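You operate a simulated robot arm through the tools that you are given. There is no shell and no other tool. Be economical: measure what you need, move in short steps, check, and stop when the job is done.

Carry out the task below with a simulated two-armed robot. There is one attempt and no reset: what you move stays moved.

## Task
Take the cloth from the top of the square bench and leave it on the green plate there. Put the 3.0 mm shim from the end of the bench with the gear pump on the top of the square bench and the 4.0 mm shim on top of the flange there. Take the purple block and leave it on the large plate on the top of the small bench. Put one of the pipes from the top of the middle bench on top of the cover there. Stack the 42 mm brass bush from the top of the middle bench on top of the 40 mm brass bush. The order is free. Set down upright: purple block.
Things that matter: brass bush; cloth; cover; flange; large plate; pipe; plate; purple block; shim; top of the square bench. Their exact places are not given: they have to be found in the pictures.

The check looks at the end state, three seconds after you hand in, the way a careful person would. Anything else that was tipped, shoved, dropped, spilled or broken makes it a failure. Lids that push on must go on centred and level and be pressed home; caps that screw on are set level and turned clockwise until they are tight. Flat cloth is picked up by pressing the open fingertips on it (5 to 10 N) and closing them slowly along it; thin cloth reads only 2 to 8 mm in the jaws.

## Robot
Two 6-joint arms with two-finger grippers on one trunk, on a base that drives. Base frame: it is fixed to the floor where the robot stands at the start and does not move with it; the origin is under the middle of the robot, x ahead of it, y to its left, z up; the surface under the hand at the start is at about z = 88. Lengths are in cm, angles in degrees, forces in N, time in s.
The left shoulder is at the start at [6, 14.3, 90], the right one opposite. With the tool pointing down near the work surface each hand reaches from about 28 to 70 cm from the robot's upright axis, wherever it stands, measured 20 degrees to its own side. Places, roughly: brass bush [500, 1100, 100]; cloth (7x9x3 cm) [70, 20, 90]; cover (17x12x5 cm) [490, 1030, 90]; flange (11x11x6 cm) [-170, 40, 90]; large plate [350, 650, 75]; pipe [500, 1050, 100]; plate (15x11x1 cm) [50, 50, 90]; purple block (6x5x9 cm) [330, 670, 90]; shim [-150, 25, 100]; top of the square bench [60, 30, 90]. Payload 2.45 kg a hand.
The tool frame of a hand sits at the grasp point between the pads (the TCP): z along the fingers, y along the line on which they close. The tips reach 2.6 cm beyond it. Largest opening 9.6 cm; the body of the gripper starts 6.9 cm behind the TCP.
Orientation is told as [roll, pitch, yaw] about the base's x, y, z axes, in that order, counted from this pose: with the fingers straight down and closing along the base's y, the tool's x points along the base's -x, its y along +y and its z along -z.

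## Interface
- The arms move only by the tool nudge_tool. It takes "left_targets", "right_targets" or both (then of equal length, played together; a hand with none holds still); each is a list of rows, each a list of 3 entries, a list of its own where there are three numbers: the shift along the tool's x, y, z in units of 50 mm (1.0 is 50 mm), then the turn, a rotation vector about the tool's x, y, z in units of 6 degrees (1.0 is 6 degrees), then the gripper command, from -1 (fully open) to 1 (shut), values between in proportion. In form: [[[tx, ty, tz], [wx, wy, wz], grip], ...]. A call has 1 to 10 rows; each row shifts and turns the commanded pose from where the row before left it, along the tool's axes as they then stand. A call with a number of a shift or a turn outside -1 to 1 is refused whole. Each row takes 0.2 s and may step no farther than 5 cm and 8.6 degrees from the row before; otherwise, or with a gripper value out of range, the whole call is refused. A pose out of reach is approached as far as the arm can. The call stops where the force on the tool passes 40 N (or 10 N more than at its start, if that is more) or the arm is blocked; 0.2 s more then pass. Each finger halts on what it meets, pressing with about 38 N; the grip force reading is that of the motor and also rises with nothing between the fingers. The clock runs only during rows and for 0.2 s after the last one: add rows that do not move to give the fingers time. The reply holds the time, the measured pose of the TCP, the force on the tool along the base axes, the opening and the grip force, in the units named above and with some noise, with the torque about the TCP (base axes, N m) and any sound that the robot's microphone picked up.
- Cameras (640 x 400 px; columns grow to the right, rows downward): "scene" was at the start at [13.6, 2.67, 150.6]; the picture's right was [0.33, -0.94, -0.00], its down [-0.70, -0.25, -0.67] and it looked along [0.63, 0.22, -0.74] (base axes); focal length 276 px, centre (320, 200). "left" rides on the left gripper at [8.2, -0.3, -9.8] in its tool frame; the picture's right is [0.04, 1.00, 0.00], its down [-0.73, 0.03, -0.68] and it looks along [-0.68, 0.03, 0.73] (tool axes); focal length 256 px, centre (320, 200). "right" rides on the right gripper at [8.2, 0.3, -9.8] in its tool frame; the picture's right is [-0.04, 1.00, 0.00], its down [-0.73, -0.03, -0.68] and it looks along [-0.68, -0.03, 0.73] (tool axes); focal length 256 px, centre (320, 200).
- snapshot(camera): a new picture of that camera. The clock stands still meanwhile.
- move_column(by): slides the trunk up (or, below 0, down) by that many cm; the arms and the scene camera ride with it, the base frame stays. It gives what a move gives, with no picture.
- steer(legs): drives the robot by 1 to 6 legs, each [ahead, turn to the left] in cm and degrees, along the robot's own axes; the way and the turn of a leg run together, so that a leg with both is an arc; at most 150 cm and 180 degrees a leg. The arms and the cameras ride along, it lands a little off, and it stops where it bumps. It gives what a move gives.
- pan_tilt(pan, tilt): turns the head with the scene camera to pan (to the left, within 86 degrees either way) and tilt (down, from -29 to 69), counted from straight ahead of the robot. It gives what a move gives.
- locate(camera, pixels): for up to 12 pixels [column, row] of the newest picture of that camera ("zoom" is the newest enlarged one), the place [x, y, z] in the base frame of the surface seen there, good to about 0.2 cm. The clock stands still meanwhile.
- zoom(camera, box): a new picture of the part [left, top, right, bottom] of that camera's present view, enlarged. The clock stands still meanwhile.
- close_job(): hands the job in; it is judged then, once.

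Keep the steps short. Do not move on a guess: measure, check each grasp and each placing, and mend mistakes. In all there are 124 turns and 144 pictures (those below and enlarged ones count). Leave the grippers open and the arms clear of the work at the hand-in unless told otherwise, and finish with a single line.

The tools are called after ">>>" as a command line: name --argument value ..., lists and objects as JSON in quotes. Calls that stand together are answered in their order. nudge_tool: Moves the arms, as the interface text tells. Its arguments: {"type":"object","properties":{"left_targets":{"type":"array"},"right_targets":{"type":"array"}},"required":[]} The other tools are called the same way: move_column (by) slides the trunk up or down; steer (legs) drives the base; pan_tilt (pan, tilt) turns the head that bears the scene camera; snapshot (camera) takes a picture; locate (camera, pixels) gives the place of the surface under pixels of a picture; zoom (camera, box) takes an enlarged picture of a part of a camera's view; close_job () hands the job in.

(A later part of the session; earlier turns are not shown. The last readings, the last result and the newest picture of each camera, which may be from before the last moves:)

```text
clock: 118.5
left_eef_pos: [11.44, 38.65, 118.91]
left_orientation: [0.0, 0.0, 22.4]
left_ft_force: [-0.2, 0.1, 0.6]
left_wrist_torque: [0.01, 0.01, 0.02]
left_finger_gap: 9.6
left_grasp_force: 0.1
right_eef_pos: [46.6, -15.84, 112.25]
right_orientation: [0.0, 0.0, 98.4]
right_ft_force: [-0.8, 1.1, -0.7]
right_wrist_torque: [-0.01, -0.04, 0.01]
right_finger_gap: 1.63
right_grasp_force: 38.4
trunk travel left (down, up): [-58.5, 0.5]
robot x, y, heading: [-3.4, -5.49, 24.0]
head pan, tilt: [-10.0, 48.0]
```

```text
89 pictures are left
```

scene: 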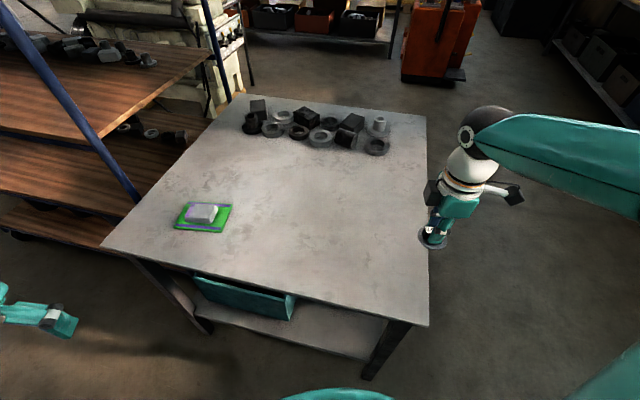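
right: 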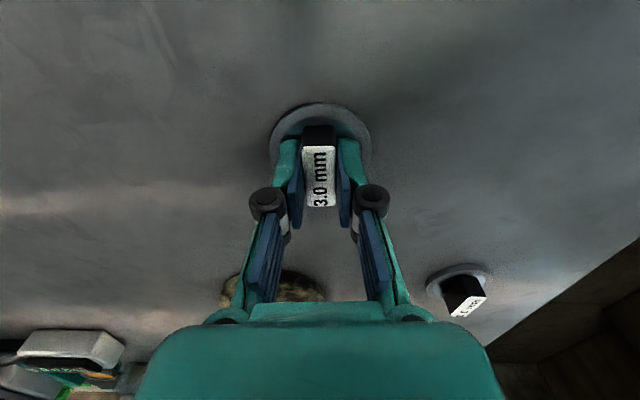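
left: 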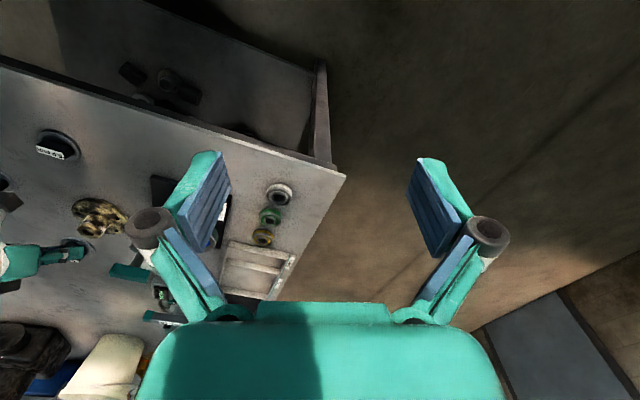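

>>> nudge_tool --right_targets '[[[-0.638, -0.552, 0], [0, 0, 0], 1], [[-0.638, -0.552, 0], [0, 0, 0], 1], [[-0.638, -0.552, 0], [0, 0, 0], 1], [[-0.638, -0.552, 0], [0, 0, 0], 1], [[-0.638, -0.552, 0], [0, 0, 0], 1], [[0, 0, 0.8], [0, 0, 0], 1], [[0, 0, 0.8], [0, 0, 0], 1], [[0, 0, 0.8], [0, 0, 0], 1], [[0, 0, 0.8], [0, 0, 0], 1], [[0, 0, 0.6], [0, 0, 0], 1]]'

>>> snapshot --camera "right"

```text
clock: 120.7
left_eef_pos: [11.53, 38.61, 118.97]
left_orientation: [0.1, 0.2, 22.4]
left_ft_force: [0.7, -1.0, 0.5]
left_wrist_torque: [-0.01, 0.02, 0.01]
left_finger_gap: 9.6
left_grasp_force: 0.1
right_eef_pos: [58.18, 2.02, 93.05]
right_orientation: [0.1, 0.0, 98.4]
right_ft_force: [0.9, -0.8, -1.9]
right_wrist_torque: [0.01, 0.04, 0.02]
right_finger_gap: 1.63
right_grasp_force: 38.3
trunk travel left (down, up): [-58.5, 0.5]
robot x, y, heading: [-3.65, -5.4, 23.8]
head pan, tilt: [-10.0, 48.0]
```

```text
88 pictures are left
```

right: 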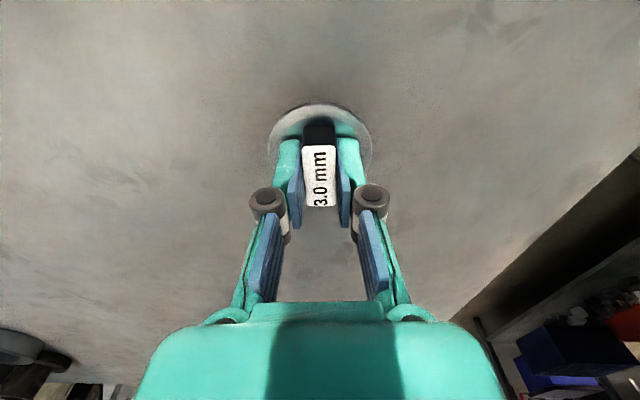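

It's over clear bench. I'll lower the last 1.8 cm, release and rise.

>>> nudge_tool --right_targets '[[[0, 0, 0.2], [0, 0, 0], 1], [[0, 0, 0.14], [0, 0, 0], 1], [[0, 0, 0.02], [0, 0, 0], 1], [[0, 0, 0], [0, 0, 0], 0.55], [[0, 0, 0], [0, 0, 0], 0], [[0, 0, 0], [0, 0, 0], -1], [[0, 0, 0], [0, 0, 0], -1], [[0, 0, -0.6], [0, 0, 0], -1], [[0, 0, -0.9], [0, 0, 0], -1], [[0, 0, -0.9], [0, 0, 0], -1]]'

>>> snapshot --camera "right"

```text
clock: 122.9
left_eef_pos: [11.49, 38.69, 118.73]
left_orientation: [0.0, 0.0, 22.3]
left_ft_force: [-1.0, -0.2, 0.0]
left_wrist_torque: [-0.01, -0.03, 0.0]
left_finger_gap: 9.59
left_grasp_force: 0.0
right_eef_pos: [58.1, 1.88, 103.33]
right_orientation: [0.1, 0.1, 98.5]
right_ft_force: [-0.4, 1.1, 0.2]
right_wrist_torque: [0.0, 0.01, 0.0]
right_finger_gap: 9.61
right_grasp_force: 0.0
trunk travel left (down, up): [-58.5, 0.5]
robot x, y, heading: [-3.47, -5.19, 23.8]
head pan, tilt: [-10.0, 48.0]
```

```text
87 pictures are left
```

right: 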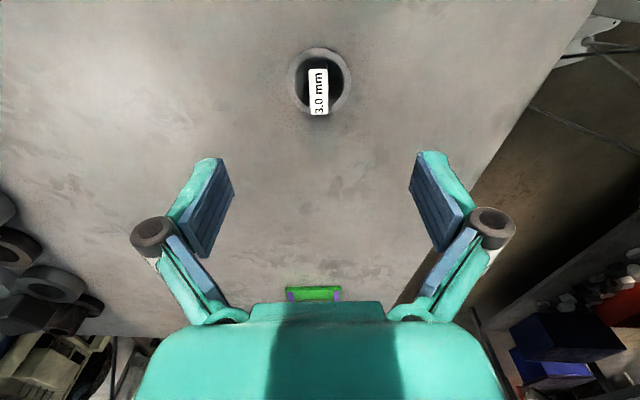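

The 3.0 shim is flat on the square bench. Next I'll bring the right hand back to neutral and tuck it in.

>>> nudge_tool --right_targets '[[[0, 0, -0.9], [0, 0, 0], -1], [[0, 0, -0.9], [0, 0, 0], -1], [[0, 0, 0], [0, 0, 1], -1], [[0, 0, 0], [0, 0, 1], -1], [[0, 0, 0], [0, 0, 1], -1], [[0, 0, 0], [0, 0, 1], -1], [[0, 0, 0], [0, 0, 1], -1], [[0, 0, 0], [0, 0, 1], -1], [[0, 0, 0], [0, 0, 1], -1], [[0, 0, 0], [0, 0, 1], -1]]'

>>> nudge_tool --right_targets '[[[0, 0, 0], [0, 0, 1], -1], [[0, 0, 0], [0, 0, 1], -1], [[0, 0, 0], [0, 0, 1], -1], [[0, 0, 0], [0, 0, 1], -1], [[0, 0, 0], [0, 0, 0.5], -1], [[0.9, 0, 0], [0, 0, 0], -1], [[0.9, 0, 0], [0, 0, 0], -1], [[0.9, -0.3, 0], [0, 0, 0], -1], [[0.5, -0.8, 0], [0, 0, 0], -1], [[0.5, -0.8, 0], [0, 0, 0], -1]]'

>>> pan_tilt --pan 60 --tilt 15

>>> snapshot --camera "scene"

>>> locate --camera "scene" --pixels '[[100, 250], [200, 250], [300, 250], [400, 250], [150, 200], [250, 200], [350, 200], [450, 200], [200, 160], [320, 160], [440, 160], [540, 160]]'

>>> pan_tilt --pan -20 --tilt 15

>>> snapshot --camera "scene"

>>> locate --camera "scene" --pixels '[[100, 120], [200, 120], [300, 120], [400, 120], [500, 120], [600, 120], [350, 160], [450, 160], [550, 160], [250, 150], [500, 220], [600, 220]]'

```text
clock: 125.1
left_eef_pos: [11.49, 38.67, 118.85]
left_orientation: [-0.1, 0.0, 22.4]
left_ft_force: [-0.1, 0.2, 0.0]
left_wrist_torque: [0.02, 0.02, -0.01]
left_finger_gap: 9.63
left_grasp_force: 0.1
right_eef_pos: [58.0, 1.91, 112.37]
right_orientation: [0.1, 0.1, 50.3]
right_ft_force: [-1.4, 0.5, 0.1]
right_wrist_torque: [0.0, -0.03, -0.01]
right_finger_gap: 9.63
right_grasp_force: 0.0
trunk travel left (down, up): [-58.5, 0.5]
robot x, y, heading: [-3.12, -5.79, 23.7]
head pan, tilt: [-10.0, 48.0]
```

```text
clock: 127.3
left_eef_pos: [11.36, 38.47, 118.94]
left_orientation: [0.0, 0.0, 22.4]
left_ft_force: [-0.2, -1.2, 0.5]
left_wrist_torque: [0.03, -0.01, 0.04]
left_finger_gap: 9.61
left_grasp_force: 0.0
right_eef_pos: [44.66, -14.48, 112.49]
right_orientation: [0.1, -0.1, 23.5]
right_ft_force: [-1.3, -0.3, 0.5]
right_wrist_torque: [0.03, -0.02, 0.0]
right_finger_gap: 9.59
right_grasp_force: 0.1
trunk travel left (down, up): [-58.5, 0.5]
robot x, y, heading: [-3.19, -5.04, 23.4]
head pan, tilt: [-10.0, 48.0]
```

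```text
clock: 128.7
left_eef_pos: [11.42, 38.7, 118.89]
left_orientation: [0.0, 0.0, 22.4]
left_ft_force: [1.0, -0.5, 0.2]
left_wrist_torque: [-0.01, -0.02, 0.01]
left_finger_gap: 9.6
left_grasp_force: 0.1
right_eef_pos: [44.81, -14.16, 112.49]
right_orientation: [0.0, 0.1, 23.3]
right_ft_force: [-0.4, 0.4, 0.5]
right_wrist_torque: [0.02, 0.01, 0.01]
right_finger_gap: 9.61
right_grasp_force: 0.1
trunk travel left (down, up): [-58.5, 0.5]
robot x, y, heading: [-3.24, -5.59, 23.8]
head pan, tilt: [60.0, 15.0]
```

```text
86 pictures are left
```

scene: 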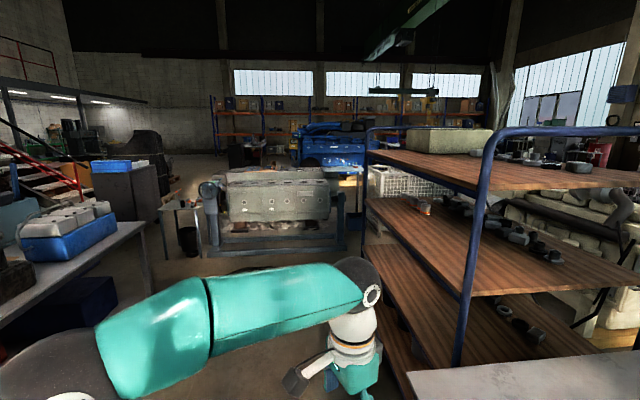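

```text
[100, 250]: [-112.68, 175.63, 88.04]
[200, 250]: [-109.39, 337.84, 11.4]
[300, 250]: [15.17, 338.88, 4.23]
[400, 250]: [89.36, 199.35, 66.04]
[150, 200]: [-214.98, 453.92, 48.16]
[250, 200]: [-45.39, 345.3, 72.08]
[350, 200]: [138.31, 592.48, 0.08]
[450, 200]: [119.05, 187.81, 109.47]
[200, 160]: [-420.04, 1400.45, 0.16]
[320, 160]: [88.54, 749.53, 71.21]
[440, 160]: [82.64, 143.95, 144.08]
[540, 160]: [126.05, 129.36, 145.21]
```

```text
clock: 130.2
left_eef_pos: [11.56, 38.57, 118.8]
left_orientation: [0.0, 0.0, 22.4]
left_ft_force: [0.0, 0.4, 0.3]
left_wrist_torque: [-0.03, -0.01, 0.02]
left_finger_gap: 9.62
left_grasp_force: 0.1
right_eef_pos: [44.89, -14.24, 112.47]
right_orientation: [0.0, 0.2, 23.4]
right_ft_force: [0.2, -0.2, 0.7]
right_wrist_torque: [-0.01, 0.01, -0.01]
right_finger_gap: 9.6
right_grasp_force: 0.1
trunk travel left (down, up): [-58.5, 0.5]
robot x, y, heading: [-3.17, -5.67, 23.7]
head pan, tilt: [-20.0, 15.0]
```

```text
85 pictures are left
```

scene: 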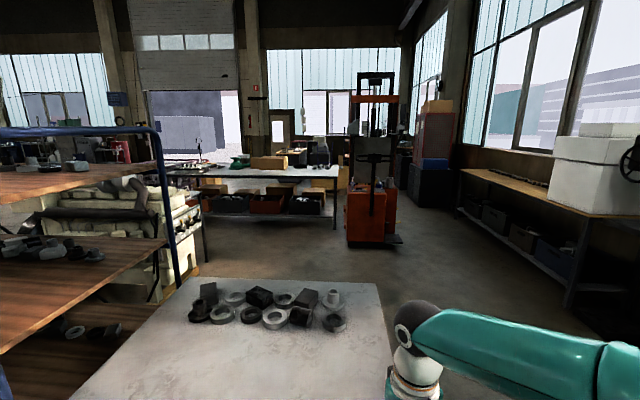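

```text
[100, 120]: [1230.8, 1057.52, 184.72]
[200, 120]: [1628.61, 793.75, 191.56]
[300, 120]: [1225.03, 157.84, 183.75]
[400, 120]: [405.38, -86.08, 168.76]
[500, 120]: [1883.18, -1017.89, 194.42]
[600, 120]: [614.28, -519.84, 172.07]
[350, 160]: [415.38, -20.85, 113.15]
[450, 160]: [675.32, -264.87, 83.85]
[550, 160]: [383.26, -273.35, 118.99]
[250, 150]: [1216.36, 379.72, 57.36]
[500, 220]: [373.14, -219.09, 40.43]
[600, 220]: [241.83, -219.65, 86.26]
```

I'll back off the bench, turn north in small legs and survey the way to the small bench.

>>> steer --legs '[[-33, 0], [0, 33], [0, 33]]'

>>> pan_tilt --pan -10 --tilt 22

>>> snapshot --camera "scene"

```text
clock: 136.2
left_eef_pos: [-67.96, 13.24, 118.88]
left_orientation: [-0.1, 0.2, 88.1]
left_ft_force: [-0.2, -0.7, -0.6]
left_wrist_torque: [-0.01, -0.02, 0.0]
left_finger_gap: 9.62
left_grasp_force: 0.0
right_eef_pos: [-6.02, 21.73, 112.63]
right_orientation: [-0.3, 0.1, 89.2]
right_ft_force: [-1.1, 0.1, -0.2]
right_wrist_torque: [0.02, -0.08, 0.0]
right_finger_gap: 9.61
right_grasp_force: 0.0
trunk travel left (down, up): [-58.5, 0.5]
robot x, y, heading: [-30.37, -18.38, 88.8]
head pan, tilt: [-20.0, 15.0]
stopped in leg 3: the robot was blocked; the commanded pose is now the measured one
```

```text
clock: 137.0
left_eef_pos: [-67.73, 13.22, 118.9]
left_orientation: [0.0, 0.1, 88.1]
left_ft_force: [0.7, -0.1, 0.1]
left_wrist_torque: [-0.02, 0.02, 0.01]
left_finger_gap: 9.59
left_grasp_force: 0.1
right_eef_pos: [-5.7, 21.78, 112.52]
right_orientation: [0.0, 0.1, 89.1]
right_ft_force: [0.2, -0.8, -0.1]
right_wrist_torque: [-0.01, -0.02, -0.01]
right_finger_gap: 9.59
right_grasp_force: 0.1
trunk travel left (down, up): [-58.5, 0.5]
robot x, y, heading: [-29.91, -18.66, 88.7]
head pan, tilt: [-10.0, 22.0]
```

```text
84 pictures are left
```

scene: 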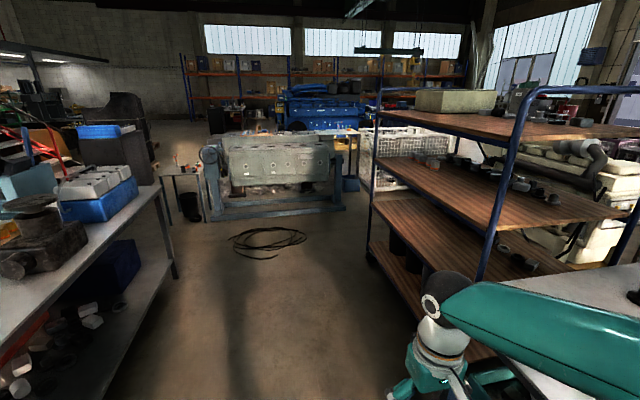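

>>> locate --camera "scene" --pixels '[[230, 237], [306, 237], [265, 258], [345, 210], [368, 200], [358, 190], [375, 255], [385, 275], [175, 275], [210, 220], [365, 175], [370, 185]]'

>>> zoom --camera "scene" --box '[300, 120, 480, 230]'

```text
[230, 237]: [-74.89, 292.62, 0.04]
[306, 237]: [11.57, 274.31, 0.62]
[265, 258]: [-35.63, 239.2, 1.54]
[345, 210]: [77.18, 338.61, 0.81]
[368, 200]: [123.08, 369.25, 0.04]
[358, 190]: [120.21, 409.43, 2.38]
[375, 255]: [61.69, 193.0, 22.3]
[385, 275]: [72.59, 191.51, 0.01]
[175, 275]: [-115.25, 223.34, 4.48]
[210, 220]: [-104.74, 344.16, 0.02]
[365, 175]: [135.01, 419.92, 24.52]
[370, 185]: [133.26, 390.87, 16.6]
```

```text
3.56 times, centred on (390, 175) of scene
```

zoom: 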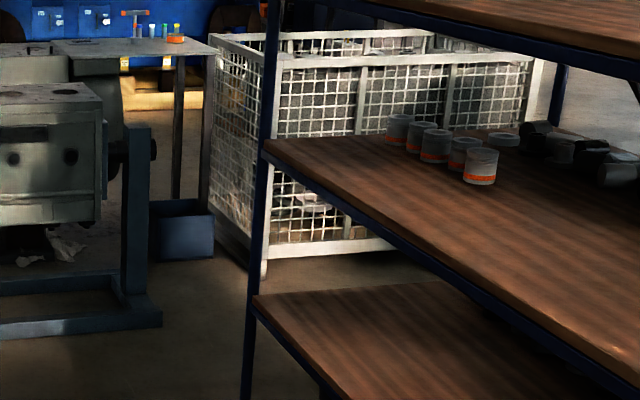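

There's a corridor between the cart's north end (y≈192) and the white cage (y≈365), to the right of the cable coil. I'll drive north to about (-15,185) first.

>>> steer --legs '[[0, -2.9], [102, 0], [102, 0]]'

>>> pan_tilt --pan -45 --tilt 25

>>> snapshot --camera "scene"

```text
clock: 147.7
left_eef_pos: [-54.54, 218.02, 118.97]
left_orientation: [0.0, 0.1, 86.6]
left_ft_force: [-0.9, -0.4, -0.2]
left_wrist_torque: [-0.06, -0.01, -0.01]
left_finger_gap: 9.59
left_grasp_force: 0.2
right_eef_pos: [7.53, 224.92, 112.51]
right_orientation: [0.0, 0.0, 87.5]
right_ft_force: [-0.4, -0.3, 1.1]
right_wrist_torque: [0.0, -0.02, 0.0]
right_finger_gap: 9.58
right_grasp_force: 0.0
trunk travel left (down, up): [-58.5, 0.5]
robot x, y, heading: [-18.41, 185.11, 87.0]
head pan, tilt: [-10.0, 22.0]
```

```text
clock: 148.7
left_eef_pos: [-54.54, 217.96, 119.07]
left_orientation: [0.0, 0.1, 86.7]
left_ft_force: [0.0, 0.0, 0.3]
left_wrist_torque: [-0.02, -0.02, 0.01]
left_finger_gap: 9.6
left_grasp_force: 0.1
right_eef_pos: [7.61, 224.86, 112.56]
right_orientation: [-0.1, 0.1, 87.6]
right_ft_force: [-0.2, -0.1, 0.1]
right_wrist_torque: [0.02, -0.01, 0.0]
right_finger_gap: 9.61
right_grasp_force: 0.0
trunk travel left (down, up): [-58.5, 0.5]
robot x, y, heading: [-18.28, 185.06, 87.1]
head pan, tilt: [-45.0, 25.0]
```

```text
82 pictures are left
```

scene: 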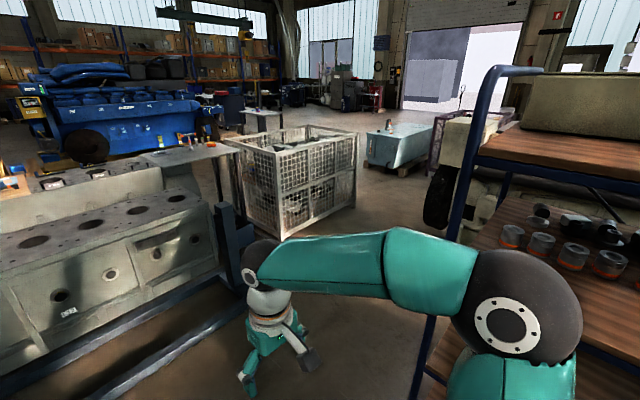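

>>> locate --camera "scene" --pixels '[[285, 237], [355, 200], [368, 165], [410, 180], [262, 112], [435, 225], [240, 115], [300, 105], [415, 370], [345, 105], [240, 230], [350, 130]]'

>>> zoom --camera "scene" --box '[200, 70, 440, 190]'

```text
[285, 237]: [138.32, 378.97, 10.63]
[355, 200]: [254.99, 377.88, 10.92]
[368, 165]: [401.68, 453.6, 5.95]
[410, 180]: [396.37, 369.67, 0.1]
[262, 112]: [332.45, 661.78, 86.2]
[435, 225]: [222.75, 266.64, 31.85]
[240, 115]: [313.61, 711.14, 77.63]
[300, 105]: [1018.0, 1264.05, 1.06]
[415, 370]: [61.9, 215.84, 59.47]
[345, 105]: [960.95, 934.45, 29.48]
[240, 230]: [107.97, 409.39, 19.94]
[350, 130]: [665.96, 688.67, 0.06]
```

```text
2.67 times, centred on (320, 130) of scene
```

zoom: 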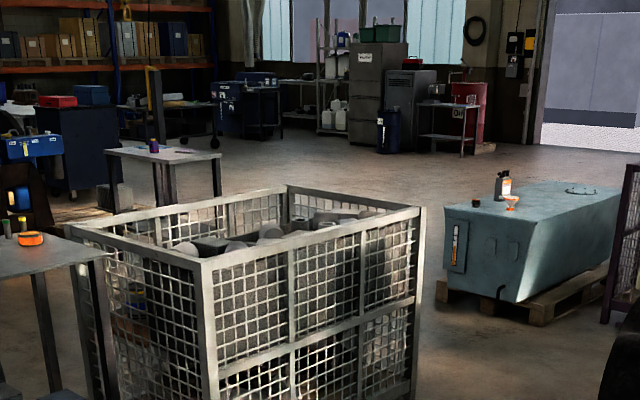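

Cage front is at y≈378 (x 138-255), the tyre at (223,267) and the teal machine begins at x≈385. The block on the small bench shows at (332,662,86). I'll go through the corridor in steps.

>>> steer --legs '[[0, -44.8], [119, 0], [0, -18.6]]'

>>> pan_tilt --pan 0 --tilt 25

>>> snapshot --camera "scene"

>>> locate --camera "scene" --pixels '[[200, 300], [320, 250], [420, 250], [450, 220], [480, 220], [380, 200], [300, 200], [250, 200], [350, 180], [220, 180], [440, 180], [500, 260]]'

```text
clock: 154.9
left_eef_pos: [34.47, 286.82, 116.37]
left_orientation: [-0.7, 2.8, 41.5]
left_ft_force: [0.0, 4.4, -4.9]
left_wrist_torque: [-0.35, 0.06, 0.0]
left_finger_gap: 9.59
left_grasp_force: 0.1
right_eef_pos: [83.22, 248.16, 110.93]
right_orientation: [-0.4, 1.2, 42.9]
right_ft_force: [-0.5, 2.9, -2.3]
right_wrist_torque: [-0.28, 0.0, -0.02]
right_finger_gap: 9.59
right_grasp_force: 0.0
trunk travel left (down, up): [-58.5, 0.5]
robot x, y, heading: [34.22, 234.62, 41.7]
head pan, tilt: [-45.0, 25.0]
stopped in leg 2: the robot was blocked; the commanded pose is now the measured one
```

```text
clock: 156.0
left_eef_pos: [34.37, 285.7, 117.28]
left_orientation: [-0.2, 2.2, 41.7]
left_ft_force: [-1.2, -0.8, -0.2]
left_wrist_torque: [0.1, -0.06, -0.01]
left_finger_gap: 9.61
left_grasp_force: 0.2
right_eef_pos: [83.19, 246.82, 111.56]
right_orientation: [0.2, 0.7, 42.8]
right_ft_force: [-0.5, -1.0, 0.3]
right_wrist_torque: [0.06, -0.06, -0.03]
right_finger_gap: 9.59
right_grasp_force: 0.0
trunk travel left (down, up): [-58.5, 0.5]
robot x, y, heading: [34.3, 234.73, 41.5]
head pan, tilt: [0.0, 25.0]
```

```text
80 pictures are left
```

scene: 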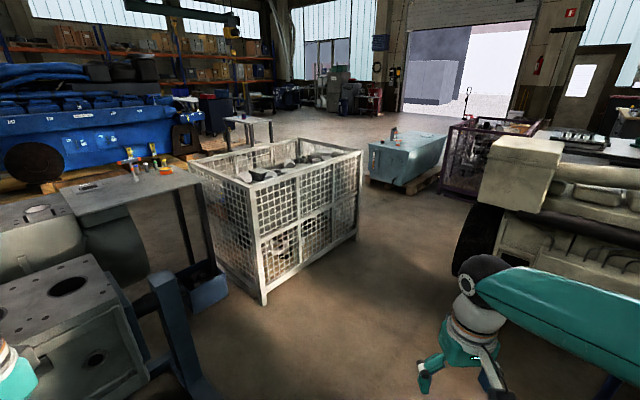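

```text
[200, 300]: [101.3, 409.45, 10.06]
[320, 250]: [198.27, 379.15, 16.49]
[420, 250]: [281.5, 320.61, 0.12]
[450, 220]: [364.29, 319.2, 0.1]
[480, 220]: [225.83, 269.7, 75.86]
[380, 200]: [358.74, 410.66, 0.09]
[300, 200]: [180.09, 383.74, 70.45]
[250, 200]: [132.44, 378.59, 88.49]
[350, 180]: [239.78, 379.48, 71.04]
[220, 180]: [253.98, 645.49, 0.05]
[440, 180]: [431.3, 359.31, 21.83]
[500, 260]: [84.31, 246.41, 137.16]
```

Blocked at (34,235). I'll look down around the base to see what stopped it.

>>> pan_tilt --pan 45 --tilt 69

>>> snapshot --camera "scene"

>>> pan_tilt --pan -70 --tilt 55

>>> snapshot --camera "scene"

```text
clock: 157.1
left_eef_pos: [34.64, 285.98, 117.3]
left_orientation: [-0.2, 2.5, 41.7]
left_ft_force: [-0.1, 0.0, 0.1]
left_wrist_torque: [0.0, 0.03, -0.01]
left_finger_gap: 9.64
left_grasp_force: 0.0
right_eef_pos: [83.51, 247.04, 111.34]
right_orientation: [0.1, 1.0, 42.8]
right_ft_force: [0.1, -0.5, -0.4]
right_wrist_torque: [-0.01, 0.0, 0.0]
right_finger_gap: 9.61
right_grasp_force: 0.1
trunk travel left (down, up): [-58.5, 0.5]
robot x, y, heading: [34.73, 234.75, 41.7]
head pan, tilt: [45.0, 68.8]
```

```text
79 pictures are left
```

scene: 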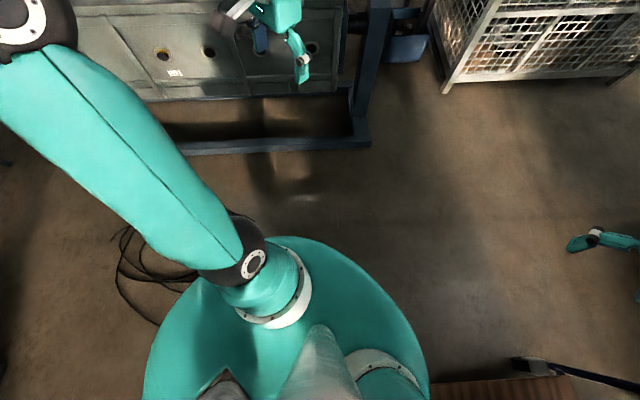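

```text
clock: 159.0
left_eef_pos: [34.79, 285.79, 117.27]
left_orientation: [-0.1, 2.6, 41.6]
left_ft_force: [-0.4, 0.2, 0.5]
left_wrist_torque: [0.05, 0.0, 0.03]
left_finger_gap: 9.62
left_grasp_force: 0.0
right_eef_pos: [83.57, 247.13, 111.32]
right_orientation: [0.2, 1.0, 42.9]
right_ft_force: [-0.1, -0.4, 0.2]
right_wrist_torque: [0.04, 0.05, 0.0]
right_finger_gap: 9.62
right_grasp_force: 0.1
trunk travel left (down, up): [-58.5, 0.5]
robot x, y, heading: [34.25, 234.74, 41.6]
head pan, tilt: [-70.0, 55.0]
```

```text
78 pictures are left
```

scene: 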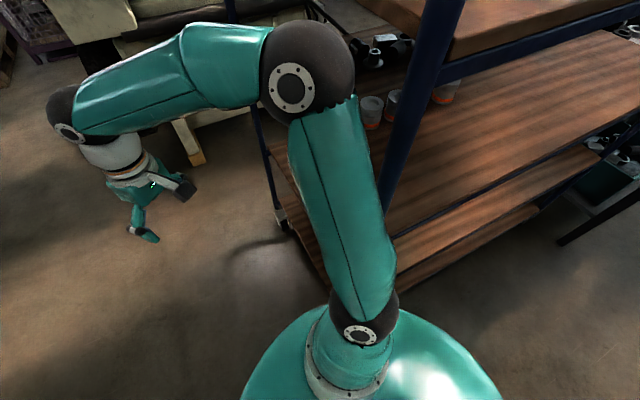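

The right upper arm is against the cart's corner post. I'll measure arm and post.

>>> locate --camera "scene" --pixels '[[305, 70], [355, 70], [385, 180], [430, 60], [400, 140], [340, 250], [360, 150], [280, 215], [270, 140]]'

```text
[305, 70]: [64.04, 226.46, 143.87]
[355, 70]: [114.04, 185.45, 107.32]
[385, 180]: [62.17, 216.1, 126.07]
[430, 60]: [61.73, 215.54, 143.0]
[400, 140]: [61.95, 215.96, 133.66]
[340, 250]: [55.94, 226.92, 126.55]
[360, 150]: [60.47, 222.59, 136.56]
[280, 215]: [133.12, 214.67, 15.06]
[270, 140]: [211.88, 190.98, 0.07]
```

The base edge is touching the cart's corner post at (62,216); the corner is further north than I measured earlier. I'll back up, shift about 6 cm left and pass midway between the post and the cable coil.

>>> steer --legs '[[-30, 0], [0, 12], [31, 0], [0, -12]]'

>>> snapshot --camera "scene"

```text
clock: 160.2
left_eef_pos: [28.51, 282.19, 116.54]
left_orientation: [-1.0, 2.7, 41.7]
left_ft_force: [0.1, -0.1, 0.1]
left_wrist_torque: [0.02, -0.02, -0.01]
left_finger_gap: 9.6
left_grasp_force: 0.1
right_eef_pos: [76.95, 244.14, 109.55]
right_orientation: [-0.9, 4.2, 44.3]
right_ft_force: [-0.4, 0.9, 0.1]
right_wrist_torque: [-0.01, -0.03, 0.02]
right_finger_gap: 9.61
right_grasp_force: 0.0
trunk travel left (down, up): [-58.5, 0.5]
robot x, y, heading: [28.94, 229.45, 42.8]
head pan, tilt: [-70.0, 55.0]
stopped in leg 1: the robot was blocked; the commanded pose is now the measured one
```

```text
77 pictures are left
```

scene: 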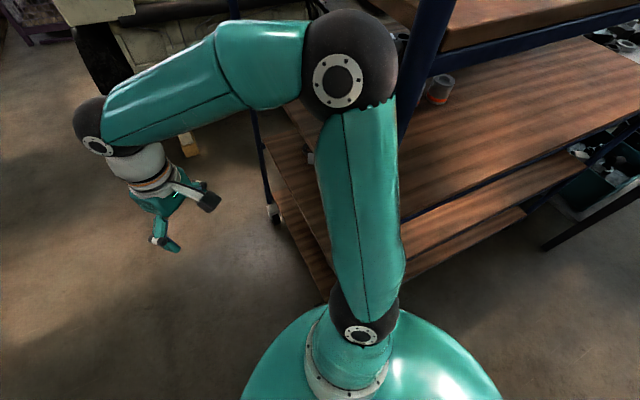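

The right elbow is now hooked just past the post. Turning left moves it away from the post, so I'll turn 20° and check.

>>> steer --legs '[[0, 20]]'

>>> snapshot --camera "scene"

>>> locate --camera "scene" --pixels '[[345, 75], [430, 40], [350, 200], [410, 120], [390, 60], [320, 150]]'

```text
clock: 161.8
left_eef_pos: [10.49, 275.81, 118.01]
left_orientation: [-0.2, 1.2, 61.7]
left_ft_force: [0.4, 0.7, 0.6]
left_wrist_torque: [0.04, 0.0, -0.03]
left_finger_gap: 9.6
left_grasp_force: 0.0
right_eef_pos: [69.47, 256.42, 111.28]
right_orientation: [0.0, 1.2, 63.5]
right_ft_force: [0.5, 0.1, -0.5]
right_wrist_torque: [0.03, -0.02, 0.03]
right_finger_gap: 9.6
right_grasp_force: 0.0
trunk travel left (down, up): [-58.5, 0.5]
robot x, y, heading: [30.34, 228.9, 62.5]
head pan, tilt: [-70.0, 55.0]
```

```text
76 pictures are left
```

scene: 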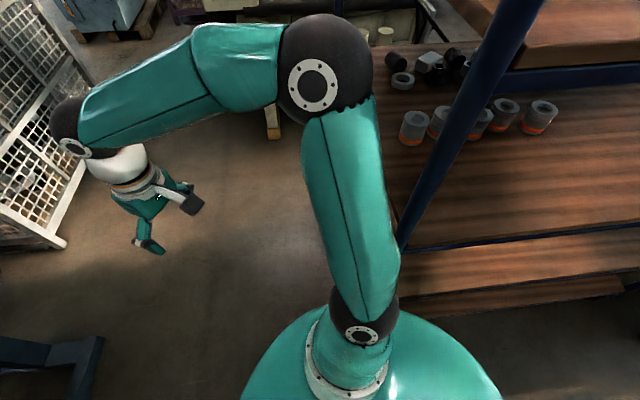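

```text
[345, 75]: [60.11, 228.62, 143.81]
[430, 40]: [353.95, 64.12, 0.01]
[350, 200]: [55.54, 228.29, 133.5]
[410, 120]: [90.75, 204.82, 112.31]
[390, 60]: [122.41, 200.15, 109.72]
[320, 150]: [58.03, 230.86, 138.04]
```

The arm is clear of the post now. I'll go forward 25, turn right to about 28° and continue into the corridor.

>>> steer --legs '[[25, 0], [0, -34.5], [60, 0]]'

>>> pan_tilt --pan 0 --tilt 28

>>> snapshot --camera "scene"

>>> locate --camera "scene" --pixels '[[320, 300], [250, 250], [320, 220], [380, 220], [440, 240], [460, 260], [300, 180], [350, 180], [400, 180], [440, 200], [250, 140], [200, 140]]'

```text
clock: 168.6
left_eef_pos: [104.83, 330.13, 118.01]
left_orientation: [-0.1, 1.4, 27.9]
left_ft_force: [0.3, 0.3, -1.0]
left_wrist_torque: [-0.02, -0.07, 0.01]
left_finger_gap: 9.63
left_grasp_force: 0.0
right_eef_pos: [142.94, 281.09, 111.31]
right_orientation: [-0.1, 1.3, 29.6]
right_ft_force: [0.7, 1.2, 0.3]
right_wrist_torque: [-0.01, 0.0, 0.01]
right_finger_gap: 9.59
right_grasp_force: 0.1
trunk travel left (down, up): [-58.5, 0.5]
robot x, y, heading: [95.12, 279.65, 28.6]
head pan, tilt: [-70.0, 55.0]
```

```text
clock: 170.0
left_eef_pos: [104.94, 330.03, 118.0]
left_orientation: [-0.1, 1.3, 27.8]
left_ft_force: [-0.7, 0.1, 0.2]
left_wrist_torque: [-0.01, -0.02, -0.04]
left_finger_gap: 9.59
left_grasp_force: 0.0
right_eef_pos: [143.0, 281.26, 111.23]
right_orientation: [0.0, 1.3, 29.6]
right_ft_force: [0.0, 0.4, 0.1]
right_wrist_torque: [-0.04, 0.02, -0.01]
right_finger_gap: 9.59
right_grasp_force: 0.1
trunk travel left (down, up): [-58.5, 0.5]
robot x, y, heading: [95.59, 279.42, 28.8]
head pan, tilt: [0.0, 28.0]
```

```text
75 pictures are left
```

scene: 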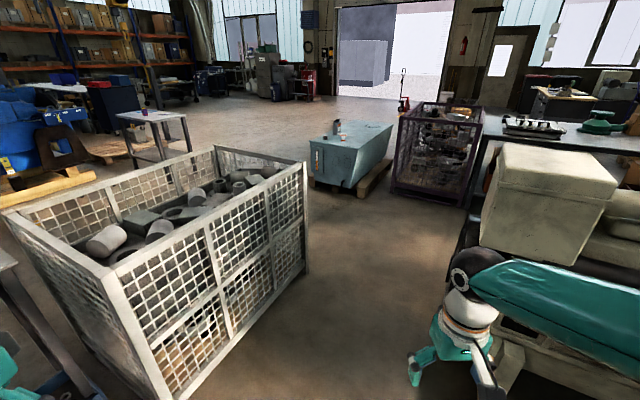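

```text
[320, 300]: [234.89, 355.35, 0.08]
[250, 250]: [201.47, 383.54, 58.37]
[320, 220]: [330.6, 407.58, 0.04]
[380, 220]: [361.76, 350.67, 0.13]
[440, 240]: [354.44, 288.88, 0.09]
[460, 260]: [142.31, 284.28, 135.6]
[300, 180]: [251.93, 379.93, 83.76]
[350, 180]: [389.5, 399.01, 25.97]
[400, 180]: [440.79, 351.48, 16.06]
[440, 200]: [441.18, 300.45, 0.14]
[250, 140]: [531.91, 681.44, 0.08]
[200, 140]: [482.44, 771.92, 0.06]
```

I'll pass between the cage corner (253,380) and the engine (225,270) at about heading 17° to (308,345).

>>> steer --legs '[[0, -11.5], [113, 0], [110, 0]]'

>>> steer --legs '[[0, 36], [0, 36]]'

>>> pan_tilt --pan 0 --tilt 28

>>> snapshot --camera "scene"

```text
clock: 181.9
left_eef_pos: [326.1, 393.01, 118.02]
left_orientation: [-0.2, 1.4, 16.2]
left_ft_force: [0.0, -0.1, 0.6]
left_wrist_torque: [-0.02, 0.05, 0.02]
left_finger_gap: 9.58
left_grasp_force: 0.0
right_eef_pos: [353.6, 337.48, 111.26]
right_orientation: [-0.1, 1.4, 18.0]
right_ft_force: [1.4, -0.3, 0.0]
right_wrist_torque: [0.0, -0.01, 0.01]
right_finger_gap: 9.57
right_grasp_force: 0.1
trunk travel left (down, up): [-58.5, 0.5]
robot x, y, heading: [306.47, 345.49, 17.3]
head pan, tilt: [0.0, 28.0]
```

```text
clock: 186.2
left_eef_pos: [267.27, 379.35, 118.04]
left_orientation: [-0.5, 1.3, 88.0]
left_ft_force: [-0.5, 0.7, 0.0]
left_wrist_torque: [-0.02, -0.09, -0.02]
left_finger_gap: 9.61
left_grasp_force: 0.0
right_eef_pos: [328.44, 388.05, 111.56]
right_orientation: [-0.1, 1.3, 89.7]
right_ft_force: [-0.4, -0.1, 0.1]
right_wrist_torque: [0.01, -0.07, 0.01]
right_finger_gap: 9.57
right_grasp_force: 0.1
trunk travel left (down, up): [-58.5, 0.5]
robot x, y, heading: [310.45, 345.77, 88.6]
head pan, tilt: [0.0, 28.0]
stopped in leg 2: the robot was blocked; the commanded pose is now the measured one
```

```text
clock: 186.8
left_eef_pos: [267.63, 379.34, 118.28]
left_orientation: [-0.2, 1.2, 87.9]
left_ft_force: [-0.3, 0.0, -0.3]
left_wrist_torque: [-0.01, 0.02, 0.0]
left_finger_gap: 9.59
left_grasp_force: 0.0
right_eef_pos: [328.86, 388.06, 111.4]
right_orientation: [0.0, 1.3, 89.7]
right_ft_force: [1.0, 0.5, -1.4]
right_wrist_torque: [0.02, 0.05, 0.01]
right_finger_gap: 9.6
right_grasp_force: 0.0
trunk travel left (down, up): [-58.5, 0.5]
robot x, y, heading: [311.05, 345.64, 88.7]
head pan, tilt: [0.0, 28.0]
```

```text
74 pictures are left
```

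scene: 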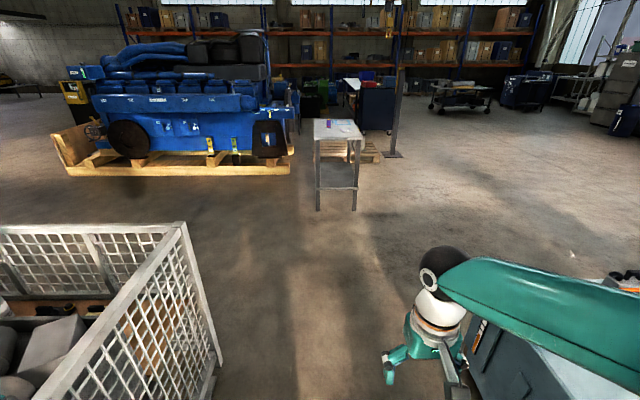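

The small bench is straight ahead at (338,150). I'll zoom in to read its layout.

>>> zoom --camera "scene" --box '[290, 100, 390, 220]'

>>> locate --camera "scene" --pixels '[[314, 138], [362, 138], [318, 120], [352, 120], [330, 123], [318, 210], [353, 210], [215, 365], [290, 160], [398, 150], [345, 128]]'

```text
3.33 times, centred on (340, 160) of scene
```

zoom: 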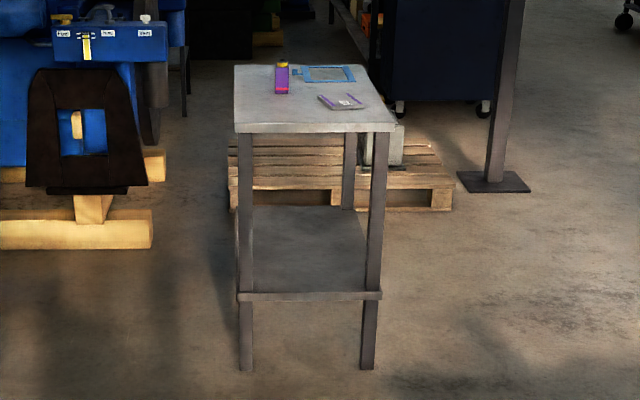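

```text
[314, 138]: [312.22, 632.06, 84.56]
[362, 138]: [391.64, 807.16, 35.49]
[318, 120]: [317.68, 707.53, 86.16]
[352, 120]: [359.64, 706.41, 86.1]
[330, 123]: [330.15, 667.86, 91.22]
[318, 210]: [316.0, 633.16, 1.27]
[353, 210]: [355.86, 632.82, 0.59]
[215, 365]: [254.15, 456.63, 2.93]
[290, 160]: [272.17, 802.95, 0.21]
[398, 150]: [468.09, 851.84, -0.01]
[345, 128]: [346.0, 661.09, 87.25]
```

The small bench is x 313-360, y 632-707, top at about 86. I'll drive up to its near end in steps.

>>> steer --legs '[[0, -4], [120, 0], [110, 0], [0, 5]]'

>>> pan_tilt --pan 0 --tilt 45

>>> snapshot --camera "scene"

```text
clock: 199.4
left_eef_pos: [289.7, 608.69, 118.3]
left_orientation: [-0.1, 1.2, 88.9]
left_ft_force: [0.2, -0.6, -0.4]
left_wrist_torque: [-0.01, -0.03, 0.0]
left_finger_gap: 9.6
left_grasp_force: 0.0
right_eef_pos: [350.87, 618.41, 111.43]
right_orientation: [-0.1, 1.3, 90.7]
right_ft_force: [-0.1, 0.2, 1.2]
right_wrist_torque: [-0.01, -0.01, 0.01]
right_finger_gap: 9.59
right_grasp_force: 0.0
trunk travel left (down, up): [-58.5, 0.5]
robot x, y, heading: [333.68, 575.76, 89.5]
head pan, tilt: [0.0, 28.0]
```

```text
clock: 200.2
left_eef_pos: [289.66, 608.7, 118.34]
left_orientation: [-0.2, 1.2, 88.8]
left_ft_force: [0.7, 0.0, 0.6]
left_wrist_torque: [0.01, 0.03, -0.01]
left_finger_gap: 9.6
left_grasp_force: 0.0
right_eef_pos: [350.92, 618.4, 111.54]
right_orientation: [-0.2, 1.3, 90.6]
right_ft_force: [1.0, -0.4, 0.5]
right_wrist_torque: [0.0, -0.01, -0.02]
right_finger_gap: 9.6
right_grasp_force: 0.2
trunk travel left (down, up): [-58.5, 0.5]
robot x, y, heading: [333.73, 576.11, 89.9]
head pan, tilt: [0.0, 45.0]
```

```text
72 pictures are left
```

scene: 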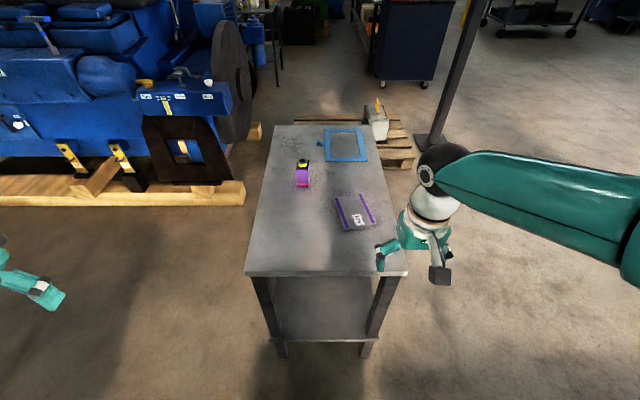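

>>> zoom --camera "scene" --box '[265, 115, 405, 240]'

>>> locate --camera "scene" --pixels '[[303, 162], [302, 178], [310, 175], [336, 197], [368, 195], [343, 230], [378, 226], [328, 132], [362, 131], [330, 160], [366, 159], [346, 145]]'

```text
3.20 times, centred on (335, 178) of scene
```

zoom: 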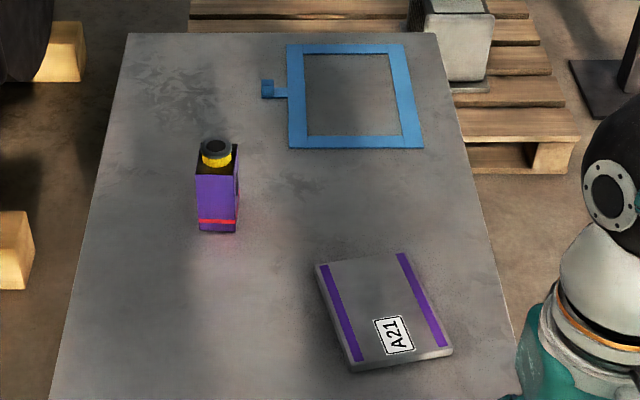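

```text
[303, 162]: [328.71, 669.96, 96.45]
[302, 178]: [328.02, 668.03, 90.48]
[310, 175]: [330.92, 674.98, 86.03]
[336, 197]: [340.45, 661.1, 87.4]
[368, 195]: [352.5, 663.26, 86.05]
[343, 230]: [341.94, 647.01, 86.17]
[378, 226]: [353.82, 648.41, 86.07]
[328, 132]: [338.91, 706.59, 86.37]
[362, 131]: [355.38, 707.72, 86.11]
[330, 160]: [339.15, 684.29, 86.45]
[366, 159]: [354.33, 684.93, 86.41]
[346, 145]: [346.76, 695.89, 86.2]
```

The purple block (with cap) is near (328.5, 669), and the large grey plate A21 is centred near (347, 655). I'll drive 20 cm closer and turn 10° left so the right arm reaches both.

>>> steer --legs '[[19.5, 0], [0, 10]]'

>>> pan_tilt --pan -10 --tilt 50

>>> zoom --camera "scene" --box '[240, 120, 400, 260]'

>>> snapshot --camera "right"

```text
clock: 202.5
left_eef_pos: [284.81, 619.94, 118.35]
left_orientation: [-0.2, 1.2, 98.8]
left_ft_force: [0.1, -0.3, -1.1]
left_wrist_torque: [0.04, 0.04, 0.01]
left_finger_gap: 9.62
left_grasp_force: 0.0
right_eef_pos: [343.27, 640.17, 111.42]
right_orientation: [-0.1, 1.2, 100.6]
right_ft_force: [-0.2, -0.3, -0.9]
right_wrist_torque: [0.02, 0.0, -0.01]
right_finger_gap: 9.6
right_grasp_force: 0.1
trunk travel left (down, up): [-58.5, 0.5]
robot x, y, heading: [334.11, 595.54, 99.6]
head pan, tilt: [0.0, 45.0]
```

```text
clock: 203.2
left_eef_pos: [284.81, 620.16, 118.23]
left_orientation: [-0.3, 1.3, 98.7]
left_ft_force: [0.4, 0.4, -0.2]
left_wrist_torque: [-0.01, -0.01, -0.01]
left_finger_gap: 9.6
left_grasp_force: 0.1
right_eef_pos: [343.3, 640.39, 111.61]
right_orientation: [-0.1, 1.4, 100.5]
right_ft_force: [0.6, -0.4, 0.0]
right_wrist_torque: [-0.02, -0.01, 0.03]
right_finger_gap: 9.6
right_grasp_force: 0.0
trunk travel left (down, up): [-58.5, 0.5]
robot x, y, heading: [334.05, 595.93, 99.3]
head pan, tilt: [-10.0, 50.0]
```

```text
2.86 times, centred on (320, 190) of scene
```

zoom: 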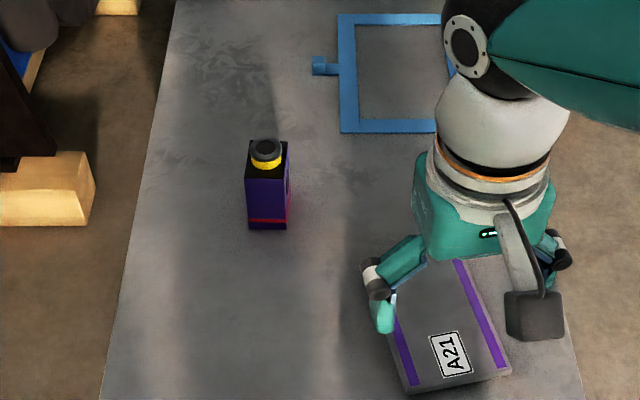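

```text
69 pictures are left
```

right: 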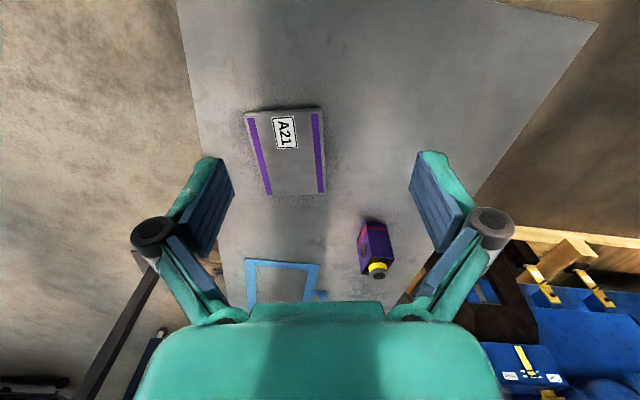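

>>> locate --camera "right" --pixels '[[362, 226], [385, 228], [378, 240], [362, 255], [392, 258], [377, 268], [246, 115], [321, 109], [324, 190], [268, 195], [290, 150], [340, 150]]'

>>> zoom --camera "right" --box '[330, 200, 420, 290]'

>>> locate --camera "scene" --pixels '[[294, 197], [308, 195], [308, 180], [301, 173], [297, 190], [296, 177]]'

```text
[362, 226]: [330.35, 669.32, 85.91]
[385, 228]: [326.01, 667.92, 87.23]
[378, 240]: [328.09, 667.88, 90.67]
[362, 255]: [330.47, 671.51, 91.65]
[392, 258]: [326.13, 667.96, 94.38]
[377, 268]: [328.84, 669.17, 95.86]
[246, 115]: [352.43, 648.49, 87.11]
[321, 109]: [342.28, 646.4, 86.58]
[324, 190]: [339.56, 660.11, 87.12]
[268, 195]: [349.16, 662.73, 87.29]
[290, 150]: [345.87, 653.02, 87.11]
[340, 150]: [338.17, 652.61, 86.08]
```

```text
4.44 times, centred on (375, 245) of right
```

zoom: 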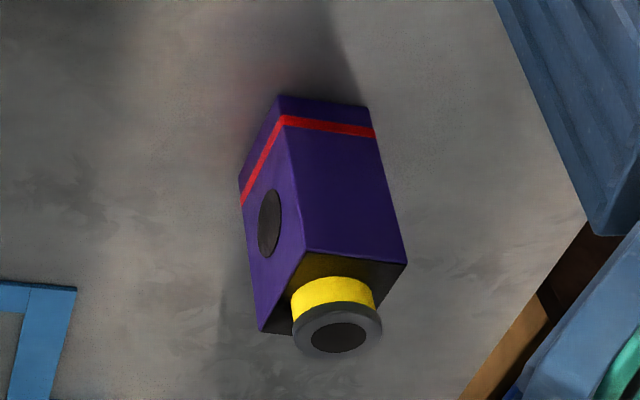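

```text
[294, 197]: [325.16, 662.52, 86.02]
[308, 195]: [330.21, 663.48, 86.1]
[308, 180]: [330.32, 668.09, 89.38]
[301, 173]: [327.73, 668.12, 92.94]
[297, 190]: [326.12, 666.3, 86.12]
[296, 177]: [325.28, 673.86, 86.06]
```

The block is about 4.9 cm wide in x, its centre near (328.2, 670.6), body top 94.2. I'll tilt the right tool 30° forward, square it to yaw 90°, and go to a pre-grasp point.

>>> nudge_tool --right_targets '[[[0, 0, 0], [0, 0, 0.87], -1], [[0, 0, 0], [0, 0, 0.87], -1], [[0, 0, 0], [0, -0.87, 0], -1], [[0, 0, 0], [0, -0.87, 0], -1], [[0, 0, 0], [0, -0.87, 0], -1], [[0, 0, 0], [0, -0.87, 0], -1], [[0, 0, 0], [0, -0.87, 0], -1], [[0, 0, 0], [0, -0.87, 0], -1], [[0, 0, 0], [0, 0, 0], -1]]'

>>> nudge_tool --right_targets '[[[-0.446, 0.431, 0.706], [0, 0, 0], -1], [[-0.446, 0.431, 0.706], [0, 0, 0], -1], [[-0.446, 0.431, 0.706], [0, 0, 0], -1], [[-0.446, 0.431, 0.706], [0, 0, 0], -1], [[-0.446, 0.431, 0.706], [0, 0, 0], -1], [[-0.446, 0.431, 0.706], [0, 0, 0], -1], [[-0.446, 0.431, 0.706], [0, 0, 0], -1], [[0, 0, 0], [0, 0, 0], -1]]'

>>> snapshot --camera "right"

>>> snapshot --camera "scene"

```text
clock: 205.2
left_eef_pos: [284.72, 620.09, 118.34]
left_orientation: [-0.2, 1.3, 98.8]
left_ft_force: [-1.1, 0.2, -0.5]
left_wrist_torque: [-0.02, 0.0, -0.04]
left_finger_gap: 9.58
left_grasp_force: 0.1
right_eef_pos: [343.31, 640.25, 111.54]
right_orientation: [-0.3, -30.0, 90.4]
right_ft_force: [0.5, -0.2, 0.6]
right_wrist_torque: [-0.04, 0.0, -0.01]
right_finger_gap: 9.59
right_grasp_force: 0.0
trunk travel left (down, up): [-58.5, 0.5]
robot x, y, heading: [334.38, 595.73, 99.1]
head pan, tilt: [-10.0, 50.0]
```

```text
clock: 207.0
left_eef_pos: [284.83, 620.17, 118.39]
left_orientation: [-0.2, 1.2, 98.7]
left_ft_force: [0.1, -0.9, -0.9]
left_wrist_torque: [0.02, -0.02, 0.01]
left_finger_gap: 9.61
left_grasp_force: 0.0
right_eef_pos: [328.15, 665.8, 97.94]
right_orientation: [-0.3, -30.1, 90.5]
right_ft_force: [0.7, 0.4, -0.1]
right_wrist_torque: [0.03, 0.01, -0.01]
right_finger_gap: 9.6
right_grasp_force: 0.1
trunk travel left (down, up): [-58.5, 0.5]
robot x, y, heading: [334.41, 595.39, 99.2]
head pan, tilt: [-10.0, 50.0]
```

```text
67 pictures are left
```

right: 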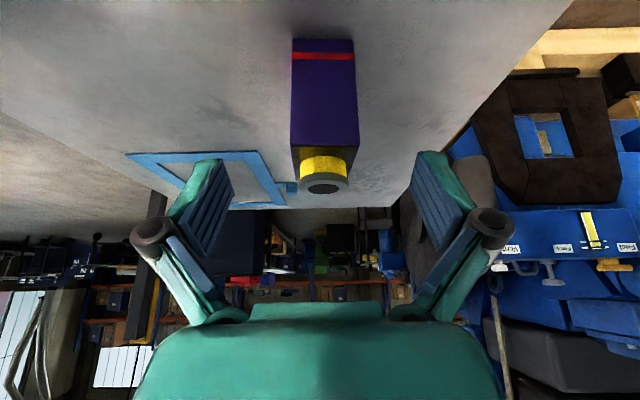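

```text
66 pictures are left
```

scene: 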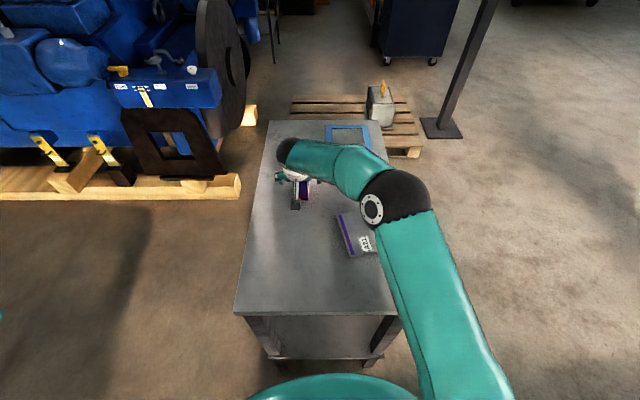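

The block is centred between the fingers at column 323. I'll advance 8 cm and close.

>>> nudge_tool --right_targets '[[[0, 0.04, 0.5], [0, 0, 0], -1], [[0, 0, 0.5], [0, 0, 0], -1], [[0, 0, 0.55], [0, 0, 0], -1], [[0, 0, 0], [0, 0, 0], -1], [[0, 0, 0], [0, 0, 0], -0.3], [[0, 0, 0], [0, 0, 0], 0.1], [[0, 0, 0], [0, 0, 0], 0.6], [[0, 0, 0], [0, 0, 0], 1], [[0, 0, 0], [0, 0, 0], 1]]'

>>> snapshot --camera "right"

```text
clock: 209.0
left_eef_pos: [284.81, 620.01, 118.23]
left_orientation: [-0.2, 1.3, 98.8]
left_ft_force: [-0.2, -0.1, 0.0]
left_wrist_torque: [0.02, -0.01, -0.04]
left_finger_gap: 9.6
left_grasp_force: 0.1
right_eef_pos: [328.08, 669.84, 91.27]
right_orientation: [-0.3, -30.0, 90.4]
right_ft_force: [-0.5, 0.7, 0.9]
right_wrist_torque: [0.11, 0.13, -0.03]
right_finger_gap: 4.37
right_grasp_force: 37.9
trunk travel left (down, up): [-58.5, 0.5]
robot x, y, heading: [334.51, 595.24, 99.7]
head pan, tilt: [-10.0, 50.0]
```

```text
65 pictures are left
```

right: 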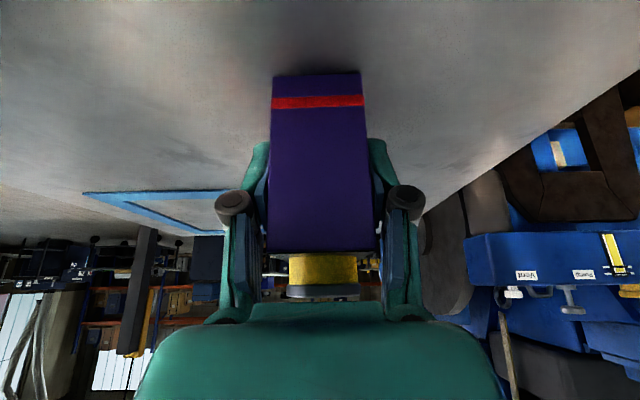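

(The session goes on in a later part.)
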